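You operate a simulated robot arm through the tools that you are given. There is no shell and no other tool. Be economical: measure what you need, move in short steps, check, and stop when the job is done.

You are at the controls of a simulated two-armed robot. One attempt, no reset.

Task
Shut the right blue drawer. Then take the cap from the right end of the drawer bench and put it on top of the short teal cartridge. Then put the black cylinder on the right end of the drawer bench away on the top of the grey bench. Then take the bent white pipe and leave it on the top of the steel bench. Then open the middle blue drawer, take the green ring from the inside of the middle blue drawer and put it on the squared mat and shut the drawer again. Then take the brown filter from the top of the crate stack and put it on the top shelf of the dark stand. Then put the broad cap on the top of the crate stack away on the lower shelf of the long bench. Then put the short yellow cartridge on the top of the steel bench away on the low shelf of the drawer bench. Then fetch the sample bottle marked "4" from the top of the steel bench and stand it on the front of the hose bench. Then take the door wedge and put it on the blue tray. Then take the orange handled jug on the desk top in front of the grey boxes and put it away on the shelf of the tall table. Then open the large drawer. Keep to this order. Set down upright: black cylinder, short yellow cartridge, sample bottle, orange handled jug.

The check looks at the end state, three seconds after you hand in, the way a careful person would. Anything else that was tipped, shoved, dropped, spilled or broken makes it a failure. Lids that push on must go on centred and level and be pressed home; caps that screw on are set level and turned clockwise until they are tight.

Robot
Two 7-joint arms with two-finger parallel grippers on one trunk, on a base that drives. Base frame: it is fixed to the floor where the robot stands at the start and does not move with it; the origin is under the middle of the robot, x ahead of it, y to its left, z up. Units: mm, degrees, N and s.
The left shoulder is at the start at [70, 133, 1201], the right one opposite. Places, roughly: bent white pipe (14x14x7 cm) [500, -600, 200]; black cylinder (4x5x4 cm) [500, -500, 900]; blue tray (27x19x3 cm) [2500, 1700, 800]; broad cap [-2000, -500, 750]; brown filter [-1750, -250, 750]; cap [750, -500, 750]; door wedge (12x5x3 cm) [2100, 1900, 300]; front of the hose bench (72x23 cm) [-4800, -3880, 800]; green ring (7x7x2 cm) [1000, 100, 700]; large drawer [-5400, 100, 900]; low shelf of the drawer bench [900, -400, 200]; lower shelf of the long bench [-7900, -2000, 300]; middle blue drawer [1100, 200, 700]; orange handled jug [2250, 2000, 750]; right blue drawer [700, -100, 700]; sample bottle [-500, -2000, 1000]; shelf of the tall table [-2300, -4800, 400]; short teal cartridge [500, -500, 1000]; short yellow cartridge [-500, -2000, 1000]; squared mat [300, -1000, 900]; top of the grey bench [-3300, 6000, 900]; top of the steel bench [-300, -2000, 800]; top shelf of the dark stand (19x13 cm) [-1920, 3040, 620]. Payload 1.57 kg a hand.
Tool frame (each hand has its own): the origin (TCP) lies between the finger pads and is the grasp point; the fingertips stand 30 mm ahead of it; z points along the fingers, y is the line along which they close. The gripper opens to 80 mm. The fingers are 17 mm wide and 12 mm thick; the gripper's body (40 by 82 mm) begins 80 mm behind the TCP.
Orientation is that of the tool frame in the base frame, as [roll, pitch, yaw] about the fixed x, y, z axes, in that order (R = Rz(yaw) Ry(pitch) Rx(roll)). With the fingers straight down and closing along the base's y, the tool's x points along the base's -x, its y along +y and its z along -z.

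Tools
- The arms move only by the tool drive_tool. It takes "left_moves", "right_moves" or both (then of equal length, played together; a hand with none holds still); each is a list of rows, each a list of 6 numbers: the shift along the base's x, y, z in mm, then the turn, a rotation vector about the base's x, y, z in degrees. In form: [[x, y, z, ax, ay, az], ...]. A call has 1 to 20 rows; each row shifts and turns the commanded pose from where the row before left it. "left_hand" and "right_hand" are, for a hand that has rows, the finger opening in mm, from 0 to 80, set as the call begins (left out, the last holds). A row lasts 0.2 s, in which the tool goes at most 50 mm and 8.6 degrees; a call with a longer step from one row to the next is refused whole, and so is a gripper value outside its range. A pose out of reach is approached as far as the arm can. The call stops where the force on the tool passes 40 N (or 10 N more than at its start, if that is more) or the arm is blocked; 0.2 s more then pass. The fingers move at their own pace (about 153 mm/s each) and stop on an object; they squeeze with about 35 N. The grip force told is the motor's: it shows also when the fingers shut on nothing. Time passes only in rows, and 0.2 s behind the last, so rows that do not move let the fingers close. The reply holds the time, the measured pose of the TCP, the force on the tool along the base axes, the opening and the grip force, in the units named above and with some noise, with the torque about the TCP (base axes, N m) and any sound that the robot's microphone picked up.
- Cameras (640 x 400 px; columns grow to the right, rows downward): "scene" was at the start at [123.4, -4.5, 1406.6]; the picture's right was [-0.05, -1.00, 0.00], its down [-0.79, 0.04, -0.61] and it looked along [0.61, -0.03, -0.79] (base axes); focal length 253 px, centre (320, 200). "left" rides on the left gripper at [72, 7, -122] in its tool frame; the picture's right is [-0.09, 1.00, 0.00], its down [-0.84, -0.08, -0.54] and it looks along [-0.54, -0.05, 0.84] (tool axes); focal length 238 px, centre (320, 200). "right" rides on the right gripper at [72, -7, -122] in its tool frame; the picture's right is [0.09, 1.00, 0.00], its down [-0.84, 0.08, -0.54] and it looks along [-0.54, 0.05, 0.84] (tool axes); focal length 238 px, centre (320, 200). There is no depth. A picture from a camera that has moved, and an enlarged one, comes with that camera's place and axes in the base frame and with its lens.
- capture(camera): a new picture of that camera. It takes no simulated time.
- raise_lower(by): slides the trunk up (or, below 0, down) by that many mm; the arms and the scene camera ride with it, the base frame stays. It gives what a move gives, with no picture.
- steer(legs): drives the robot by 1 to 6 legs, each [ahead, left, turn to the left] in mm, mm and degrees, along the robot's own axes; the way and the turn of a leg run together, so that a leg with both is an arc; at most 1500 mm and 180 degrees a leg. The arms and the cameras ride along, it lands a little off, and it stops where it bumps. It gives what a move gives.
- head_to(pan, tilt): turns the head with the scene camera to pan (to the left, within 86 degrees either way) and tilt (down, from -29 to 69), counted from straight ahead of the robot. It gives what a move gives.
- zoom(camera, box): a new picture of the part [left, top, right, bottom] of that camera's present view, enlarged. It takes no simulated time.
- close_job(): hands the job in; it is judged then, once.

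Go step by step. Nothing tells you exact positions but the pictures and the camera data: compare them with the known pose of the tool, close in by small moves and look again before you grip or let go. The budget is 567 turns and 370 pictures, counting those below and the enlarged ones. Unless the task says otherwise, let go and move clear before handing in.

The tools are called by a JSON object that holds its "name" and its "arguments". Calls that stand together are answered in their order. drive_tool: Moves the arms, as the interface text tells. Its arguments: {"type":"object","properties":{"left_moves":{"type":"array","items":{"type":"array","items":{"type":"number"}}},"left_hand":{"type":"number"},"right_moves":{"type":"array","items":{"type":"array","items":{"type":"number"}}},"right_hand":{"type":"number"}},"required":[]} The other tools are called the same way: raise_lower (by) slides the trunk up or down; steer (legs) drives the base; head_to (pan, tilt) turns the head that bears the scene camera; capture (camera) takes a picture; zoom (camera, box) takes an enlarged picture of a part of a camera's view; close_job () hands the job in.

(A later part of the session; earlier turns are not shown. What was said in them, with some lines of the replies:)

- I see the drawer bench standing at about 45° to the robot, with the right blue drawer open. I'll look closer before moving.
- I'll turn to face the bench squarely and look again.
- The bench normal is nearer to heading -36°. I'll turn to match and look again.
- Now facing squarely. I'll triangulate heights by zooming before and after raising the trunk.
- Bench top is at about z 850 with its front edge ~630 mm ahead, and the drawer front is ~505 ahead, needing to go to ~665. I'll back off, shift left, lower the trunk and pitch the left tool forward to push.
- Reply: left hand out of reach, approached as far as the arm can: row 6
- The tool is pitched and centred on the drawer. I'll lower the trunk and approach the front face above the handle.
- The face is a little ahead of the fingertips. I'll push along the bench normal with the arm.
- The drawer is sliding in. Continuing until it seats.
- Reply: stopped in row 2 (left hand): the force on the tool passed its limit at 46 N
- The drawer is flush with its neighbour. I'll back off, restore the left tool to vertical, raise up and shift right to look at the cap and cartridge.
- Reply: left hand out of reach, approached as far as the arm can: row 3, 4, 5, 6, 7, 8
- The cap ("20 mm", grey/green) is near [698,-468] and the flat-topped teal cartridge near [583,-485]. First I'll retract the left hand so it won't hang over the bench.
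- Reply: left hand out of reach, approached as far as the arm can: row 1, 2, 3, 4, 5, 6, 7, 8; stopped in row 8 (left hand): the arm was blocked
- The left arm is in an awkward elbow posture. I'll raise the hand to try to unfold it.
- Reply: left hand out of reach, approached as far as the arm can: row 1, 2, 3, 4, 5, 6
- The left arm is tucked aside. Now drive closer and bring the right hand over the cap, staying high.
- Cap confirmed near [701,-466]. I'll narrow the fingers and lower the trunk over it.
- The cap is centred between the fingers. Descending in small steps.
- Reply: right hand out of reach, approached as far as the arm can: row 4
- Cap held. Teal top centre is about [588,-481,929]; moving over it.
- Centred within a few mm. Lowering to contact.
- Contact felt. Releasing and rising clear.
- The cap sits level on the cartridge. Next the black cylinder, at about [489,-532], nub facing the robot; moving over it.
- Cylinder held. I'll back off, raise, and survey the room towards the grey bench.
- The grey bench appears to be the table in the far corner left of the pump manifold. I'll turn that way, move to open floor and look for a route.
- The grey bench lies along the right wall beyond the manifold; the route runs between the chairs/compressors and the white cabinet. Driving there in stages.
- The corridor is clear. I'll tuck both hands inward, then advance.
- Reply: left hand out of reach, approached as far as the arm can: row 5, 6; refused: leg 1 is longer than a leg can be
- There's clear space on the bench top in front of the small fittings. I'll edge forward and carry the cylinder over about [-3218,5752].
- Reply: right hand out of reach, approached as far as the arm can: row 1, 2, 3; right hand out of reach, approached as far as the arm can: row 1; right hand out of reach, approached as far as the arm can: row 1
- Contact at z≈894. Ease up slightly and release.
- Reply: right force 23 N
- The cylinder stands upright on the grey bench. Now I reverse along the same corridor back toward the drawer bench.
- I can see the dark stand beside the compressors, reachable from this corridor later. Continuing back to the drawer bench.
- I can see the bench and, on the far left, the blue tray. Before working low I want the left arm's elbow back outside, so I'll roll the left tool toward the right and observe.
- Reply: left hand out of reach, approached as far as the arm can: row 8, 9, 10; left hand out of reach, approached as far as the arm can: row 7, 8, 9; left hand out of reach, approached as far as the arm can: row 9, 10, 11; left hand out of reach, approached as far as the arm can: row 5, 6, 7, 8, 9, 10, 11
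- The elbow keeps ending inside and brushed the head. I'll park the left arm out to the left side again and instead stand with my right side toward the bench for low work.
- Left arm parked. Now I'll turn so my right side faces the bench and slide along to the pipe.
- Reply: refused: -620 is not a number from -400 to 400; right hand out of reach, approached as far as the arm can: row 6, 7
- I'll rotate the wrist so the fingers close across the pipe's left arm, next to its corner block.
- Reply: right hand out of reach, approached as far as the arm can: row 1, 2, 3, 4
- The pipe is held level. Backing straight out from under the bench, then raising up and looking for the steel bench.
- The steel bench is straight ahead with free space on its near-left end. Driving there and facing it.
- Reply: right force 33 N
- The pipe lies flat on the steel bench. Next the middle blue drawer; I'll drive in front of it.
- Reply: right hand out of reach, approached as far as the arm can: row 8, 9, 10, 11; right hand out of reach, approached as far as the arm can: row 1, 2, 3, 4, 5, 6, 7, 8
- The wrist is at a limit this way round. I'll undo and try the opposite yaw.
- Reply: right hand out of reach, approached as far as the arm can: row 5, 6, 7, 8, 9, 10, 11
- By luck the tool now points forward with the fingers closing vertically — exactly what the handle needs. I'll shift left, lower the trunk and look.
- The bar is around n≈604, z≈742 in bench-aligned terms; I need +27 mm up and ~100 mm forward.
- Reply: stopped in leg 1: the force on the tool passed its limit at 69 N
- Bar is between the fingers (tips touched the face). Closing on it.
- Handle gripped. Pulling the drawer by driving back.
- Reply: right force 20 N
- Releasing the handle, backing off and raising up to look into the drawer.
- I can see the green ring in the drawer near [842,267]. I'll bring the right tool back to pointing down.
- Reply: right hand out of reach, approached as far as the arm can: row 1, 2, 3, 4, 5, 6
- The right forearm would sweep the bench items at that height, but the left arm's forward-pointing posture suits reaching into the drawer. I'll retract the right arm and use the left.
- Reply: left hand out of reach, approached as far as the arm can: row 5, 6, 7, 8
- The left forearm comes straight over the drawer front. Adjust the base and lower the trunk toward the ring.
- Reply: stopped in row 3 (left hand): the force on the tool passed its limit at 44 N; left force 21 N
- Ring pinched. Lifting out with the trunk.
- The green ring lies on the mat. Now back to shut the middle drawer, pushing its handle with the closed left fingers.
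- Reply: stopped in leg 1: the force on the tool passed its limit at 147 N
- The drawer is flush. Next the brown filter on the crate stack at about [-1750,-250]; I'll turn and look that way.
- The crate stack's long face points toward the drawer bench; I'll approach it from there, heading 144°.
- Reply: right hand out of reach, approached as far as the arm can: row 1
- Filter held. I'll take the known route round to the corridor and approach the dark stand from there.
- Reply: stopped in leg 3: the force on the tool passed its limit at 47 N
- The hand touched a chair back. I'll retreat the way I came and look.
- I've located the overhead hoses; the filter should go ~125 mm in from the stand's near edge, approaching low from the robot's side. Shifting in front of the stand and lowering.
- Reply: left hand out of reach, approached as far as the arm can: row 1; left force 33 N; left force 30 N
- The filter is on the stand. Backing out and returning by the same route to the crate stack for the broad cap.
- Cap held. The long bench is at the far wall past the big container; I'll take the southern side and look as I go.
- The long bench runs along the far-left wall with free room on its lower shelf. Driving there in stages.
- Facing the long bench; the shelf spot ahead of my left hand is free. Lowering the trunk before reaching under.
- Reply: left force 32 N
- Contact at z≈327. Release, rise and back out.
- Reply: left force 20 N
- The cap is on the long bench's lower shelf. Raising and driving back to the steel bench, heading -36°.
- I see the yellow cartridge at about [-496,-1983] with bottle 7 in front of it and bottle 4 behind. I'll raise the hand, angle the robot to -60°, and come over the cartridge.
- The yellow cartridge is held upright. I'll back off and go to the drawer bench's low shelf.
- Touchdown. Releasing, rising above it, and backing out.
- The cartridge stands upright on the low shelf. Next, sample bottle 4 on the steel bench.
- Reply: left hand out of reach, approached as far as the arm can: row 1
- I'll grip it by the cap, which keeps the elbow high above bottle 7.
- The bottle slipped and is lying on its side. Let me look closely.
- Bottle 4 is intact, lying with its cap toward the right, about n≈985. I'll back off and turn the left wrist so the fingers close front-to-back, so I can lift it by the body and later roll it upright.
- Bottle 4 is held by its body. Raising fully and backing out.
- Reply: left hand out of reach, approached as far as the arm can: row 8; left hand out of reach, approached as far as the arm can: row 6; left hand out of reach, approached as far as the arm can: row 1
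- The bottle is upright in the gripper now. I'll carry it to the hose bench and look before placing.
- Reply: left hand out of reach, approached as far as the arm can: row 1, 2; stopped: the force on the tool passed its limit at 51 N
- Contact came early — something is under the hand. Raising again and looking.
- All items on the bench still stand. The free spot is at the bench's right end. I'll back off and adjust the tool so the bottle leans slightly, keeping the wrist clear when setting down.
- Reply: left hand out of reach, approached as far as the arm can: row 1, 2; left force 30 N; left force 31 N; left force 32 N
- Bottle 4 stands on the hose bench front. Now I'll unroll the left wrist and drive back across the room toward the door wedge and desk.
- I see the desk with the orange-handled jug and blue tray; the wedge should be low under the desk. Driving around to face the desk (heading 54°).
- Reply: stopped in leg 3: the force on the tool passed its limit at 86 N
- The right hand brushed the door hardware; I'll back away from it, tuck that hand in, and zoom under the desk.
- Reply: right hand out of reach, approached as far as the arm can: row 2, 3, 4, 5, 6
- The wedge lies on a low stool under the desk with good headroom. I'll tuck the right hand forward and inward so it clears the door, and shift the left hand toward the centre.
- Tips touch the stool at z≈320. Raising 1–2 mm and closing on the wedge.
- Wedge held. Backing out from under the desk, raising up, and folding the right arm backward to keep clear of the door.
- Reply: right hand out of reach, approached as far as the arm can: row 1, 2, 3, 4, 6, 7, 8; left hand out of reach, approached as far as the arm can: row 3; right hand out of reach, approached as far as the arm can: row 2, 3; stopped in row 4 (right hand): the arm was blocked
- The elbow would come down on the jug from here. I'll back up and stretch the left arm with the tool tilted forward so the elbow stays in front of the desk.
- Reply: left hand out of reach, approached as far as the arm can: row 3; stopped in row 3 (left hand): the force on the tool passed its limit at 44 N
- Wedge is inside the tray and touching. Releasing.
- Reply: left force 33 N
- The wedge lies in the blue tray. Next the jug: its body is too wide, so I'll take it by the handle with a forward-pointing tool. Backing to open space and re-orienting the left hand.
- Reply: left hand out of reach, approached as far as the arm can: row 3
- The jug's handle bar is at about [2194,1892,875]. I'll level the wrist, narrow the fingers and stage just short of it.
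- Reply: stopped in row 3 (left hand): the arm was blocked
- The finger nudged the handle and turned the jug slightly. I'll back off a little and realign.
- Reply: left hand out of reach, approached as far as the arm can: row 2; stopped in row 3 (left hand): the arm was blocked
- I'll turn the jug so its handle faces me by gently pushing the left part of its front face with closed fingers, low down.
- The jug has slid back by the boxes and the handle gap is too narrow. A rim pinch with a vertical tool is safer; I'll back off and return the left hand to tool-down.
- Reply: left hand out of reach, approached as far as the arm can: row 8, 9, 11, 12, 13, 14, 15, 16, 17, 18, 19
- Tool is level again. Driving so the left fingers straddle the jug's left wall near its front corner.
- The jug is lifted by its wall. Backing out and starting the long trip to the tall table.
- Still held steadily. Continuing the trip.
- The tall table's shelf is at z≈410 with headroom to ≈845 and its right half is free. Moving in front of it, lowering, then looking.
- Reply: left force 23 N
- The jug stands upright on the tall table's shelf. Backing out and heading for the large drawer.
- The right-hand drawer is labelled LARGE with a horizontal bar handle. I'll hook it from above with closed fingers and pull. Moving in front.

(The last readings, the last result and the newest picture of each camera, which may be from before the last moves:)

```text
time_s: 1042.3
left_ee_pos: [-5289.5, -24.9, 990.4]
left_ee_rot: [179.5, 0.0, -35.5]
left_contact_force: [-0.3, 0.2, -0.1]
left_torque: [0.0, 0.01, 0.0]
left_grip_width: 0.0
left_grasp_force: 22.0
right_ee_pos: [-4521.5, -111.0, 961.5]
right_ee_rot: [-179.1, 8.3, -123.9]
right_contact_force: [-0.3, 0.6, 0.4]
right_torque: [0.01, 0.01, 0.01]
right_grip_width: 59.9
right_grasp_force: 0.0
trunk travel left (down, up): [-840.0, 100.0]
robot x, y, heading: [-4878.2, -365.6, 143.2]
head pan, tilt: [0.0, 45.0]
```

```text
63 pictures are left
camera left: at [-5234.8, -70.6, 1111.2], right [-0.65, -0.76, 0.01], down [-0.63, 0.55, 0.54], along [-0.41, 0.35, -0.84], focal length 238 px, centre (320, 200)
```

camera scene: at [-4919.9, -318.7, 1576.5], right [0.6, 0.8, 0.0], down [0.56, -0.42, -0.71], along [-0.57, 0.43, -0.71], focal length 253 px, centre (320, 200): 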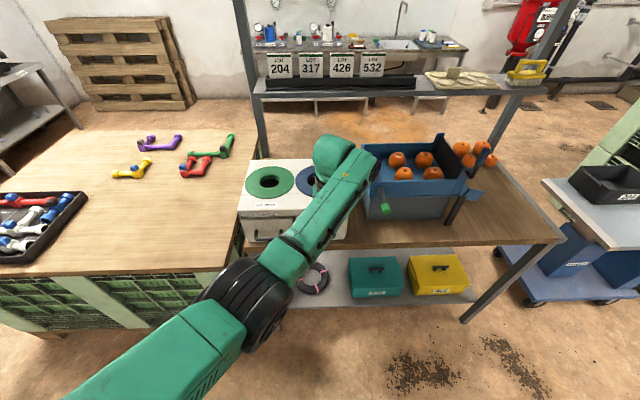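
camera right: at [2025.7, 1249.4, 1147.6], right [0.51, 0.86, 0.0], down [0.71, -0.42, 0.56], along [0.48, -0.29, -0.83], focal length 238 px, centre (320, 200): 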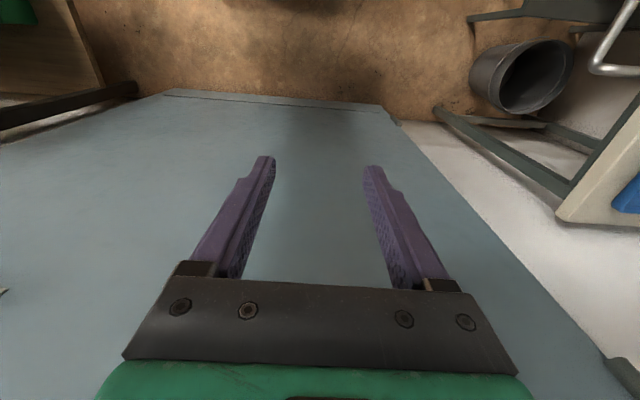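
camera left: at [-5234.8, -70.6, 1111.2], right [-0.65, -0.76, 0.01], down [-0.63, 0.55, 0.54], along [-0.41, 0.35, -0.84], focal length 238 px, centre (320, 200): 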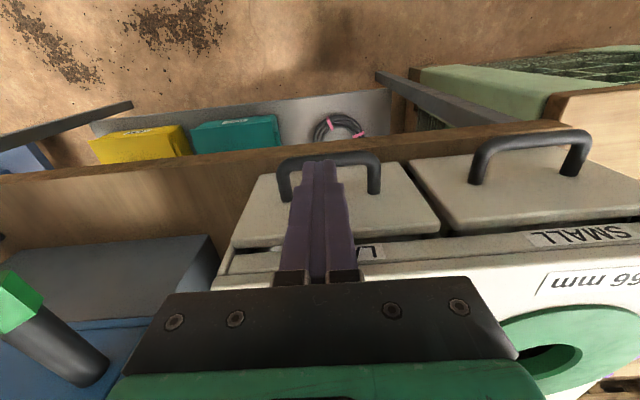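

{"name": "steer", "arguments": {"legs": [[34, 4, 0]]}}

{"name": "capture", "arguments": {"camera": "left"}}

```text
time_s: 1043.3
left_ee_pos: [-5320.1, -7.9, 990.3]
left_ee_rot: [179.3, -1.0, -35.7]
left_contact_force: [0.2, 0.4, 0.2]
left_torque: [0.01, 0.04, -0.01]
left_grip_width: 0.0
left_grasp_force: 21.5
right_ee_pos: [-4554.2, -93.1, 962.0]
right_ee_rot: [-179.1, 8.4, -123.9]
right_contact_force: [-0.3, 0.4, 0.2]
right_torque: [0.03, -0.01, 0.02]
right_grip_width: 60.0
right_grasp_force: 0.1
trunk travel left (down, up): [-840.0, 100.0]
robot x, y, heading: [-4914.6, -346.2, 142.9]
head pan, tilt: [0.0, 45.0]
stopped in leg 1: the force on the tool passed its limit at 63 N (the readings are from after the stop); the commanded pose is now the measured one
```

```text
62 pictures are left
camera left: at [-5266.8, -52.8, 1111.4], right [-0.66, -0.76, 0.01], down [-0.64, 0.56, 0.53], along [-0.4, 0.34, -0.85], focal length 238 px, centre (320, 200)
```

left: 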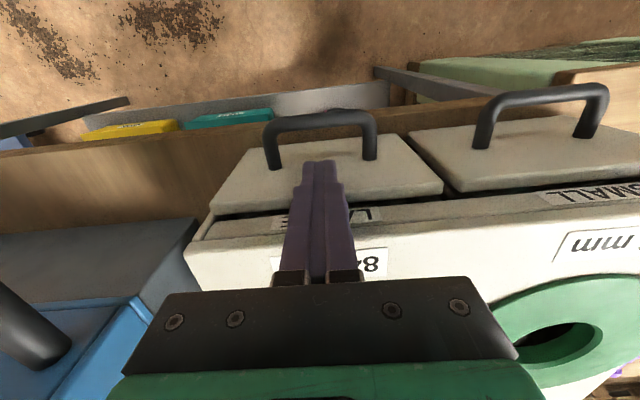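

{"name": "drive_tool", "arguments": {"left_moves": [[3.2, -2.4, 0, 0, 0.0, 0], [0, 0, 0, 0, 0, 0]]}}

{"name": "raise_lower", "arguments": {"by": -45}}

{"name": "capture", "arguments": {"camera": "left"}}

```text
time_s: 1043.9
left_ee_pos: [-5318.5, -12.5, 990.9]
left_ee_rot: [179.3, -0.9, -35.5]
left_contact_force: [-0.6, 0.5, -0.3]
left_torque: [0.02, 0.0, -0.01]
left_grip_width: 0.0
left_grasp_force: 21.5
right_ee_pos: [-4552.8, -93.0, 961.9]
right_ee_rot: [-179.1, 8.3, -123.8]
right_contact_force: [-0.1, 0.2, 0.0]
right_torque: [0.01, -0.03, 0.01]
right_grip_width: 60.1
right_grasp_force: 0.0
trunk travel left (down, up): [-840.0, 100.0]
robot x, y, heading: [-4907.6, -344.9, 143.0]
head pan, tilt: [0.0, 45.0]
```

```text
time_s: 1044.8
left_ee_pos: [-5317.7, -13.0, 944.7]
left_ee_rot: [179.2, -0.9, -35.5]
left_contact_force: [-0.3, -0.5, -0.2]
left_torque: [-0.01, 0.0, -0.04]
left_grip_width: 0.0
left_grasp_force: 21.3
right_ee_pos: [-4552.8, -92.3, 915.5]
right_ee_rot: [-179.2, 8.3, -123.9]
right_contact_force: [0.2, 0.8, 0.2]
right_torque: [-0.03, 0.01, -0.01]
right_grip_width: 60.0
right_grasp_force: 0.0
trunk travel left (down, up): [-795.0, 145.0]
robot x, y, heading: [-4906.6, -348.7, 142.7]
head pan, tilt: [0.0, 45.0]
```

```text
61 pictures are left
camera left: at [-5263.3, -57.7, 1066.3], right [-0.65, -0.76, 0.01], down [-0.64, 0.56, 0.53], along [-0.41, 0.34, -0.85], focal length 238 px, centre (320, 200)
```

left: 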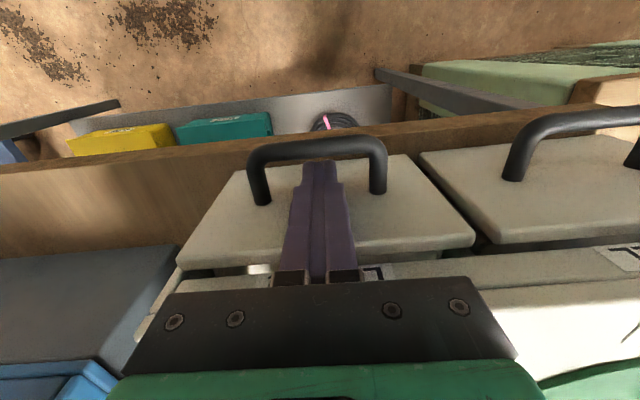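

{"name": "raise_lower", "arguments": {"by": -15}}

{"name": "raise_lower", "arguments": {"by": -13}}

{"name": "capture", "arguments": {"camera": "left"}}

```text
time_s: 1045.4
left_ee_pos: [-5317.5, -13.5, 931.1]
left_ee_rot: [179.1, -0.9, -35.6]
left_contact_force: [-0.5, 0.7, 7.7]
left_torque: [0.25, 0.08, 0.01]
left_grip_width: 0.0
left_grasp_force: 21.0
right_ee_pos: [-4552.0, -93.9, 900.8]
right_ee_rot: [-179.2, 8.4, -123.9]
right_contact_force: [-0.3, 0.1, 0.2]
right_torque: [-0.01, 0.03, -0.01]
right_grip_width: 60.1
right_grasp_force: 0.1
trunk travel left (down, up): [-780.0, 160.0]
robot x, y, heading: [-4910.1, -348.2, 142.9]
head pan, tilt: [0.0, 45.0]
```

```text
time_s: 1045.8
left_ee_pos: [-5320.5, -11.5, 929.2]
left_ee_rot: [179.3, 0.4, -35.4]
left_contact_force: [3.8, -3.3, 7.9]
left_torque: [0.52, 0.35, -0.04]
left_grip_width: 0.0
left_grasp_force: 21.4
right_ee_pos: [-4551.1, -94.1, 893.8]
right_ee_rot: [-179.3, 8.1, -123.9]
right_contact_force: [1.0, -0.9, -0.1]
right_torque: [0.0, -0.01, 0.0]
right_grip_width: 60.0
right_grasp_force: 0.0
trunk travel left (down, up): [-774.0, 166.0]
robot x, y, heading: [-4908.8, -346.6, 142.9]
head pan, tilt: [0.0, 45.0]
stopped: the force on the tool passed its limit at 48 N (the readings are from after the stop); the commanded pose is now the measured one
```

```text
60 pictures are left
camera left: at [-5263.5, -57.9, 1050.2], right [-0.65, -0.76, 0.01], down [-0.63, 0.55, 0.55], along [-0.42, 0.35, -0.84], focal length 238 px, centre (320, 200)
```

left: 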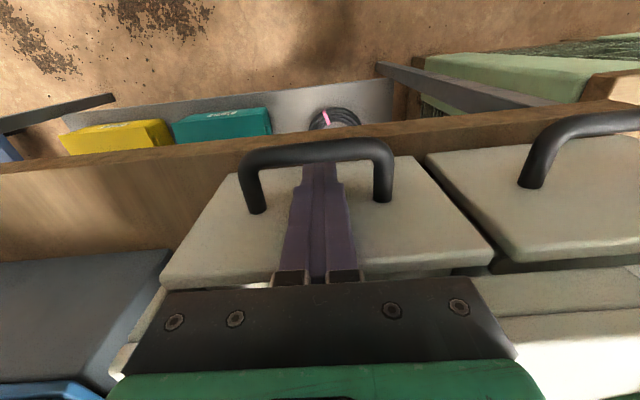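

The fingertips are behind the bar. Pulling gently.

{"name": "steer", "arguments": {"legs": [[-50, 0, 0]]}}

{"name": "capture", "arguments": {"camera": "left"}}

```text
time_s: 1046.7
left_ee_pos: [-5311.1, -18.9, 932.6]
left_ee_rot: [179.3, 1.0, -35.2]
left_contact_force: [0.4, 0.0, 0.4]
left_torque: [-0.02, 0.0, 0.03]
left_grip_width: 0.1
left_grasp_force: 21.4
right_ee_pos: [-4540.6, -102.8, 894.8]
right_ee_rot: [-179.1, 8.2, -123.8]
right_contact_force: [0.3, -0.2, -0.4]
right_torque: [0.0, 0.01, 0.02]
right_grip_width: 60.0
right_grasp_force: 0.1
trunk travel left (down, up): [-774.0, 166.0]
robot x, y, heading: [-4897.4, -359.2, 142.9]
head pan, tilt: [0.0, 45.0]
stopped in leg 1: the force on the tool passed its limit at 45 N (the readings are from after the stop); the commanded pose is now the measured one
```

```text
59 pictures are left
camera left: at [-5254.3, -65.5, 1051.8], right [-0.65, -0.76, 0.01], down [-0.63, 0.55, 0.56], along [-0.43, 0.35, -0.83], focal length 238 px, centre (320, 200)
```

left: 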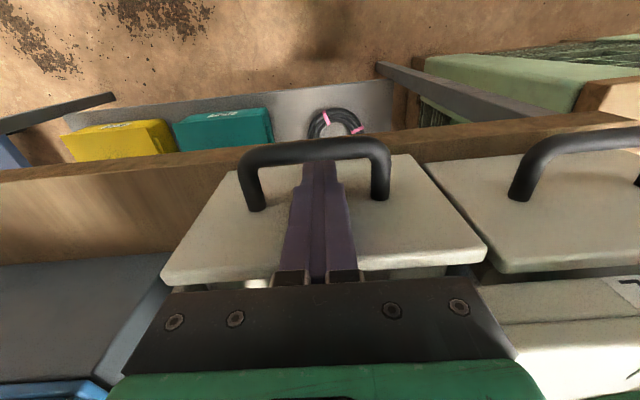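

{"name": "steer", "arguments": {"legs": [[-40, 0, 0]]}}

{"name": "steer", "arguments": {"legs": [[-40, 0, 0]]}}

{"name": "capture", "arguments": {"camera": "left"}}

```text
time_s: 1047.5
left_ee_pos: [-5282.1, -41.0, 931.6]
left_ee_rot: [179.3, 0.9, -35.2]
left_contact_force: [-0.2, 0.9, -0.2]
left_torque: [-0.02, 0.0, 0.04]
left_grip_width: 0.1
left_grasp_force: 21.0
right_ee_pos: [-4509.9, -124.4, 895.3]
right_ee_rot: [-179.0, 8.2, -123.7]
right_contact_force: [-1.1, 0.0, 0.0]
right_torque: [-0.02, 0.0, -0.02]
right_grip_width: 59.8
right_grasp_force: 0.0
trunk travel left (down, up): [-774.0, 166.0]
robot x, y, heading: [-4867.1, -384.5, 143.1]
head pan, tilt: [0.0, 45.0]
```

```text
time_s: 1048.4
left_ee_pos: [-5251.6, -65.3, 931.0]
left_ee_rot: [179.3, 0.9, -35.2]
left_contact_force: [-0.9, 0.4, -0.1]
left_torque: [0.0, -0.02, 0.0]
left_grip_width: 0.3
left_grasp_force: 21.2
right_ee_pos: [-4479.6, -147.7, 896.4]
right_ee_rot: [-179.0, 8.2, -123.7]
right_contact_force: [-1.0, 0.8, 0.3]
right_torque: [-0.01, -0.03, 0.02]
right_grip_width: 59.7
right_grasp_force: 0.1
trunk travel left (down, up): [-774.0, 166.0]
robot x, y, heading: [-4836.2, -402.8, 142.9]
head pan, tilt: [0.0, 45.0]
```

```text
58 pictures are left
camera left: at [-5194.5, -111.1, 1050.6], right [-0.65, -0.76, 0.01], down [-0.63, 0.55, 0.55], along [-0.43, 0.35, -0.83], focal length 238 px, centre (320, 200)
```

left: 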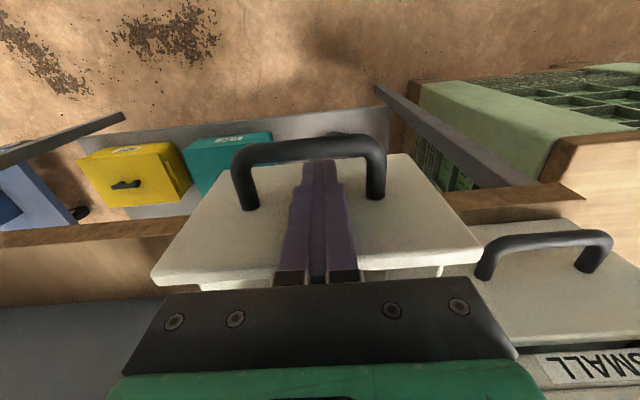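

The large drawer is sliding open. A bit more.

{"name": "steer", "arguments": {"legs": [[-55, 0, 0]]}}

{"name": "raise_lower", "arguments": {"by": 120}}

{"name": "steer", "arguments": {"legs": [[-250, 0, 0]]}}

{"name": "head_to", "arguments": {"pan": -15, "tilt": 35}}

{"name": "capture", "arguments": {"camera": "scene"}}

```text
time_s: 1049.3
left_ee_pos: [-5208.8, -98.1, 930.8]
left_ee_rot: [179.2, 0.9, -35.1]
left_contact_force: [-0.2, 0.1, 0.5]
left_torque: [0.01, -0.02, 0.0]
left_grip_width: 0.1
left_grasp_force: 21.5
right_ee_pos: [-4437.7, -178.4, 895.6]
right_ee_rot: [-179.1, 8.4, -123.7]
right_contact_force: [0.4, -0.4, -0.5]
right_torque: [-0.03, 0.0, 0.01]
right_grip_width: 60.1
right_grasp_force: 0.0
trunk travel left (down, up): [-774.0, 166.0]
robot x, y, heading: [-4792.7, -438.1, 143.1]
head pan, tilt: [0.0, 45.0]
```

```text
time_s: 1050.8
left_ee_pos: [-5207.2, -99.4, 1053.0]
left_ee_rot: [179.3, 0.9, -35.1]
left_contact_force: [0.3, 0.3, 0.7]
left_torque: [0.0, 0.0, 0.01]
left_grip_width: 0.1
left_grasp_force: 21.6
right_ee_pos: [-4435.6, -181.2, 1015.6]
right_ee_rot: [-179.2, 8.3, -123.7]
right_contact_force: [-0.3, -0.4, 0.3]
right_torque: [-0.04, 0.04, -0.01]
right_grip_width: 60.3
right_grasp_force: 0.2
trunk travel left (down, up): [-894.0, 46.0]
robot x, y, heading: [-4790.9, -437.5, 143.1]
head pan, tilt: [0.0, 45.0]
```

```text
time_s: 1052.6
left_ee_pos: [-5019.9, -242.0, 1051.4]
left_ee_rot: [179.3, 0.9, -34.8]
left_contact_force: [0.0, 0.3, -0.9]
left_torque: [0.0, -0.05, 0.01]
left_grip_width: 0.2
left_grasp_force: 21.9
right_ee_pos: [-4246.5, -319.6, 1015.0]
right_ee_rot: [-179.1, 8.3, -123.3]
right_contact_force: [0.1, 0.8, 0.3]
right_torque: [-0.03, 0.01, 0.0]
right_grip_width: 60.1
right_grasp_force: 0.0
trunk travel left (down, up): [-894.0, 46.0]
robot x, y, heading: [-4601.9, -581.0, 143.0]
head pan, tilt: [0.0, 45.0]
```

```text
time_s: 1053.4
left_ee_pos: [-5017.9, -244.0, 1053.1]
left_ee_rot: [179.3, 1.1, -34.9]
left_contact_force: [-0.1, 0.4, -0.1]
left_torque: [-0.01, 0.0, 0.0]
left_grip_width: 0.0
left_grasp_force: 21.3
right_ee_pos: [-4246.0, -321.5, 1015.5]
right_ee_rot: [-179.3, 8.3, -123.5]
right_contact_force: [-0.3, -0.3, -0.3]
right_torque: [-0.04, 0.01, 0.01]
right_grip_width: 59.9
right_grasp_force: 0.0
trunk travel left (down, up): [-894.0, 46.0]
robot x, y, heading: [-4599.2, -576.7, 143.2]
head pan, tilt: [-15.0, 35.0]
```

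```text
57 pictures are left
camera scene: at [-4697.0, -482.2, 1549.8], right [0.78, 0.62, 0.0], down [0.36, -0.45, -0.82], along [-0.51, 0.64, -0.57], focal length 253 px, centre (320, 200)
```

scene: 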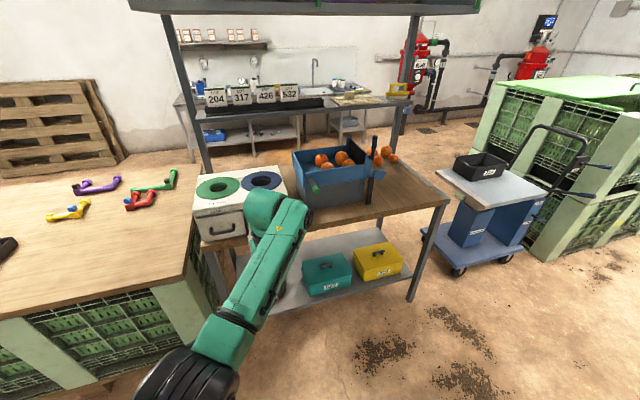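

{"name": "steer", "arguments": {"legs": [[-100, -350, 0]]}}

{"name": "head_to", "arguments": {"pan": 10, "tilt": 30}}

{"name": "capture", "arguments": {"camera": "scene"}}

```text
time_s: 1055.7
left_ee_pos: [-4728.2, -21.4, 1053.0]
left_ee_rot: [179.4, 0.9, -34.7]
left_contact_force: [0.1, 0.3, 0.2]
left_torque: [0.0, -0.01, 0.02]
left_grip_width: 0.0
left_grasp_force: 21.0
right_ee_pos: [-3954.3, -96.2, 1015.5]
right_ee_rot: [-179.1, 8.4, -123.3]
right_contact_force: [0.3, -0.1, 0.2]
right_torque: [-0.01, 0.0, 0.01]
right_grip_width: 60.1
right_grasp_force: 0.1
trunk travel left (down, up): [-894.0, 46.0]
robot x, y, heading: [-4306.6, -356.0, 143.4]
head pan, tilt: [-15.0, 35.0]
```

```text
time_s: 1056.6
left_ee_pos: [-4727.2, -19.8, 1053.0]
left_ee_rot: [179.3, 1.0, -34.7]
left_contact_force: [-0.5, -0.4, 0.3]
left_torque: [0.02, 0.0, -0.03]
left_grip_width: 0.0
left_grasp_force: 21.3
right_ee_pos: [-3953.8, -95.9, 1015.3]
right_ee_rot: [-179.2, 8.3, -123.3]
right_contact_force: [-0.1, -0.3, 0.2]
right_torque: [0.02, 0.0, 0.0]
right_grip_width: 60.1
right_grasp_force: 0.0
trunk travel left (down, up): [-894.0, 46.0]
robot x, y, heading: [-4307.4, -352.0, 143.2]
head pan, tilt: [10.0, 30.0]
```

```text
56 pictures are left
camera scene: at [-4431.0, -285.4, 1557.6], right [0.45, 0.89, 0.0], down [0.45, -0.22, -0.87], along [-0.77, 0.39, -0.5], focal length 253 px, centre (320, 200)
```

scene: 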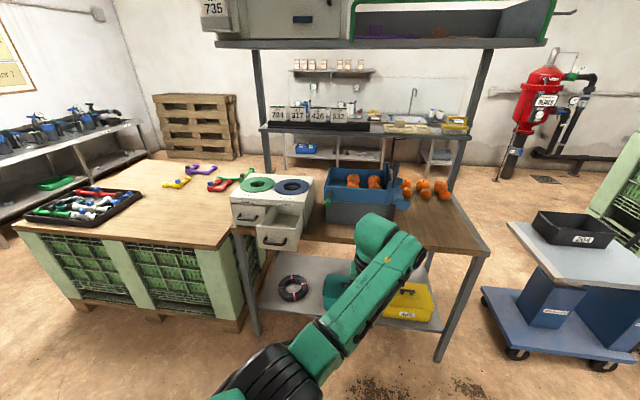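

The large drawer stands clearly open and both hands are clear; all steps are done in order, so I'm handing the job in.

{"name": "close_job", "arguments": {}}

```text
The job is handed in.
```

All twelve steps were carried out in the order given and the job is handed in, but several things were knocked along the way that the check may count against it.

- **Sample bottle 4:** it slipped from the gripper while I lifted it off the steel bench and fell on its side. It looked intact. I stood it upright and set it on the front of the hose bench, where it stood after release.
- **Stacked chairs:** my left hand bumped a chair back at about 47 N on the way to the dark stand. The chairs stayed standing. By my rough measurements they may have shifted by a few centimetres.
- **Door beside the desk:** my right hand hit it at about 86 N. I saw no movement.
- **Hose bench:** on my first try at placing bottle 4, the hand pressed on one of the upright tubes there at about 51 N. It was still standing afterwards.
- **Jug:** I turned it and pushed it back until it was almost touching the grey boxes before I could get a grip on it. It was upright on the tall table's shelf when I left it.
- **Drawer unit on the rack:** my fingers touched its front at about 63 N while lining up on the large drawer. That drawer is now clearly open.

The other items looked right in the last view I had of each.
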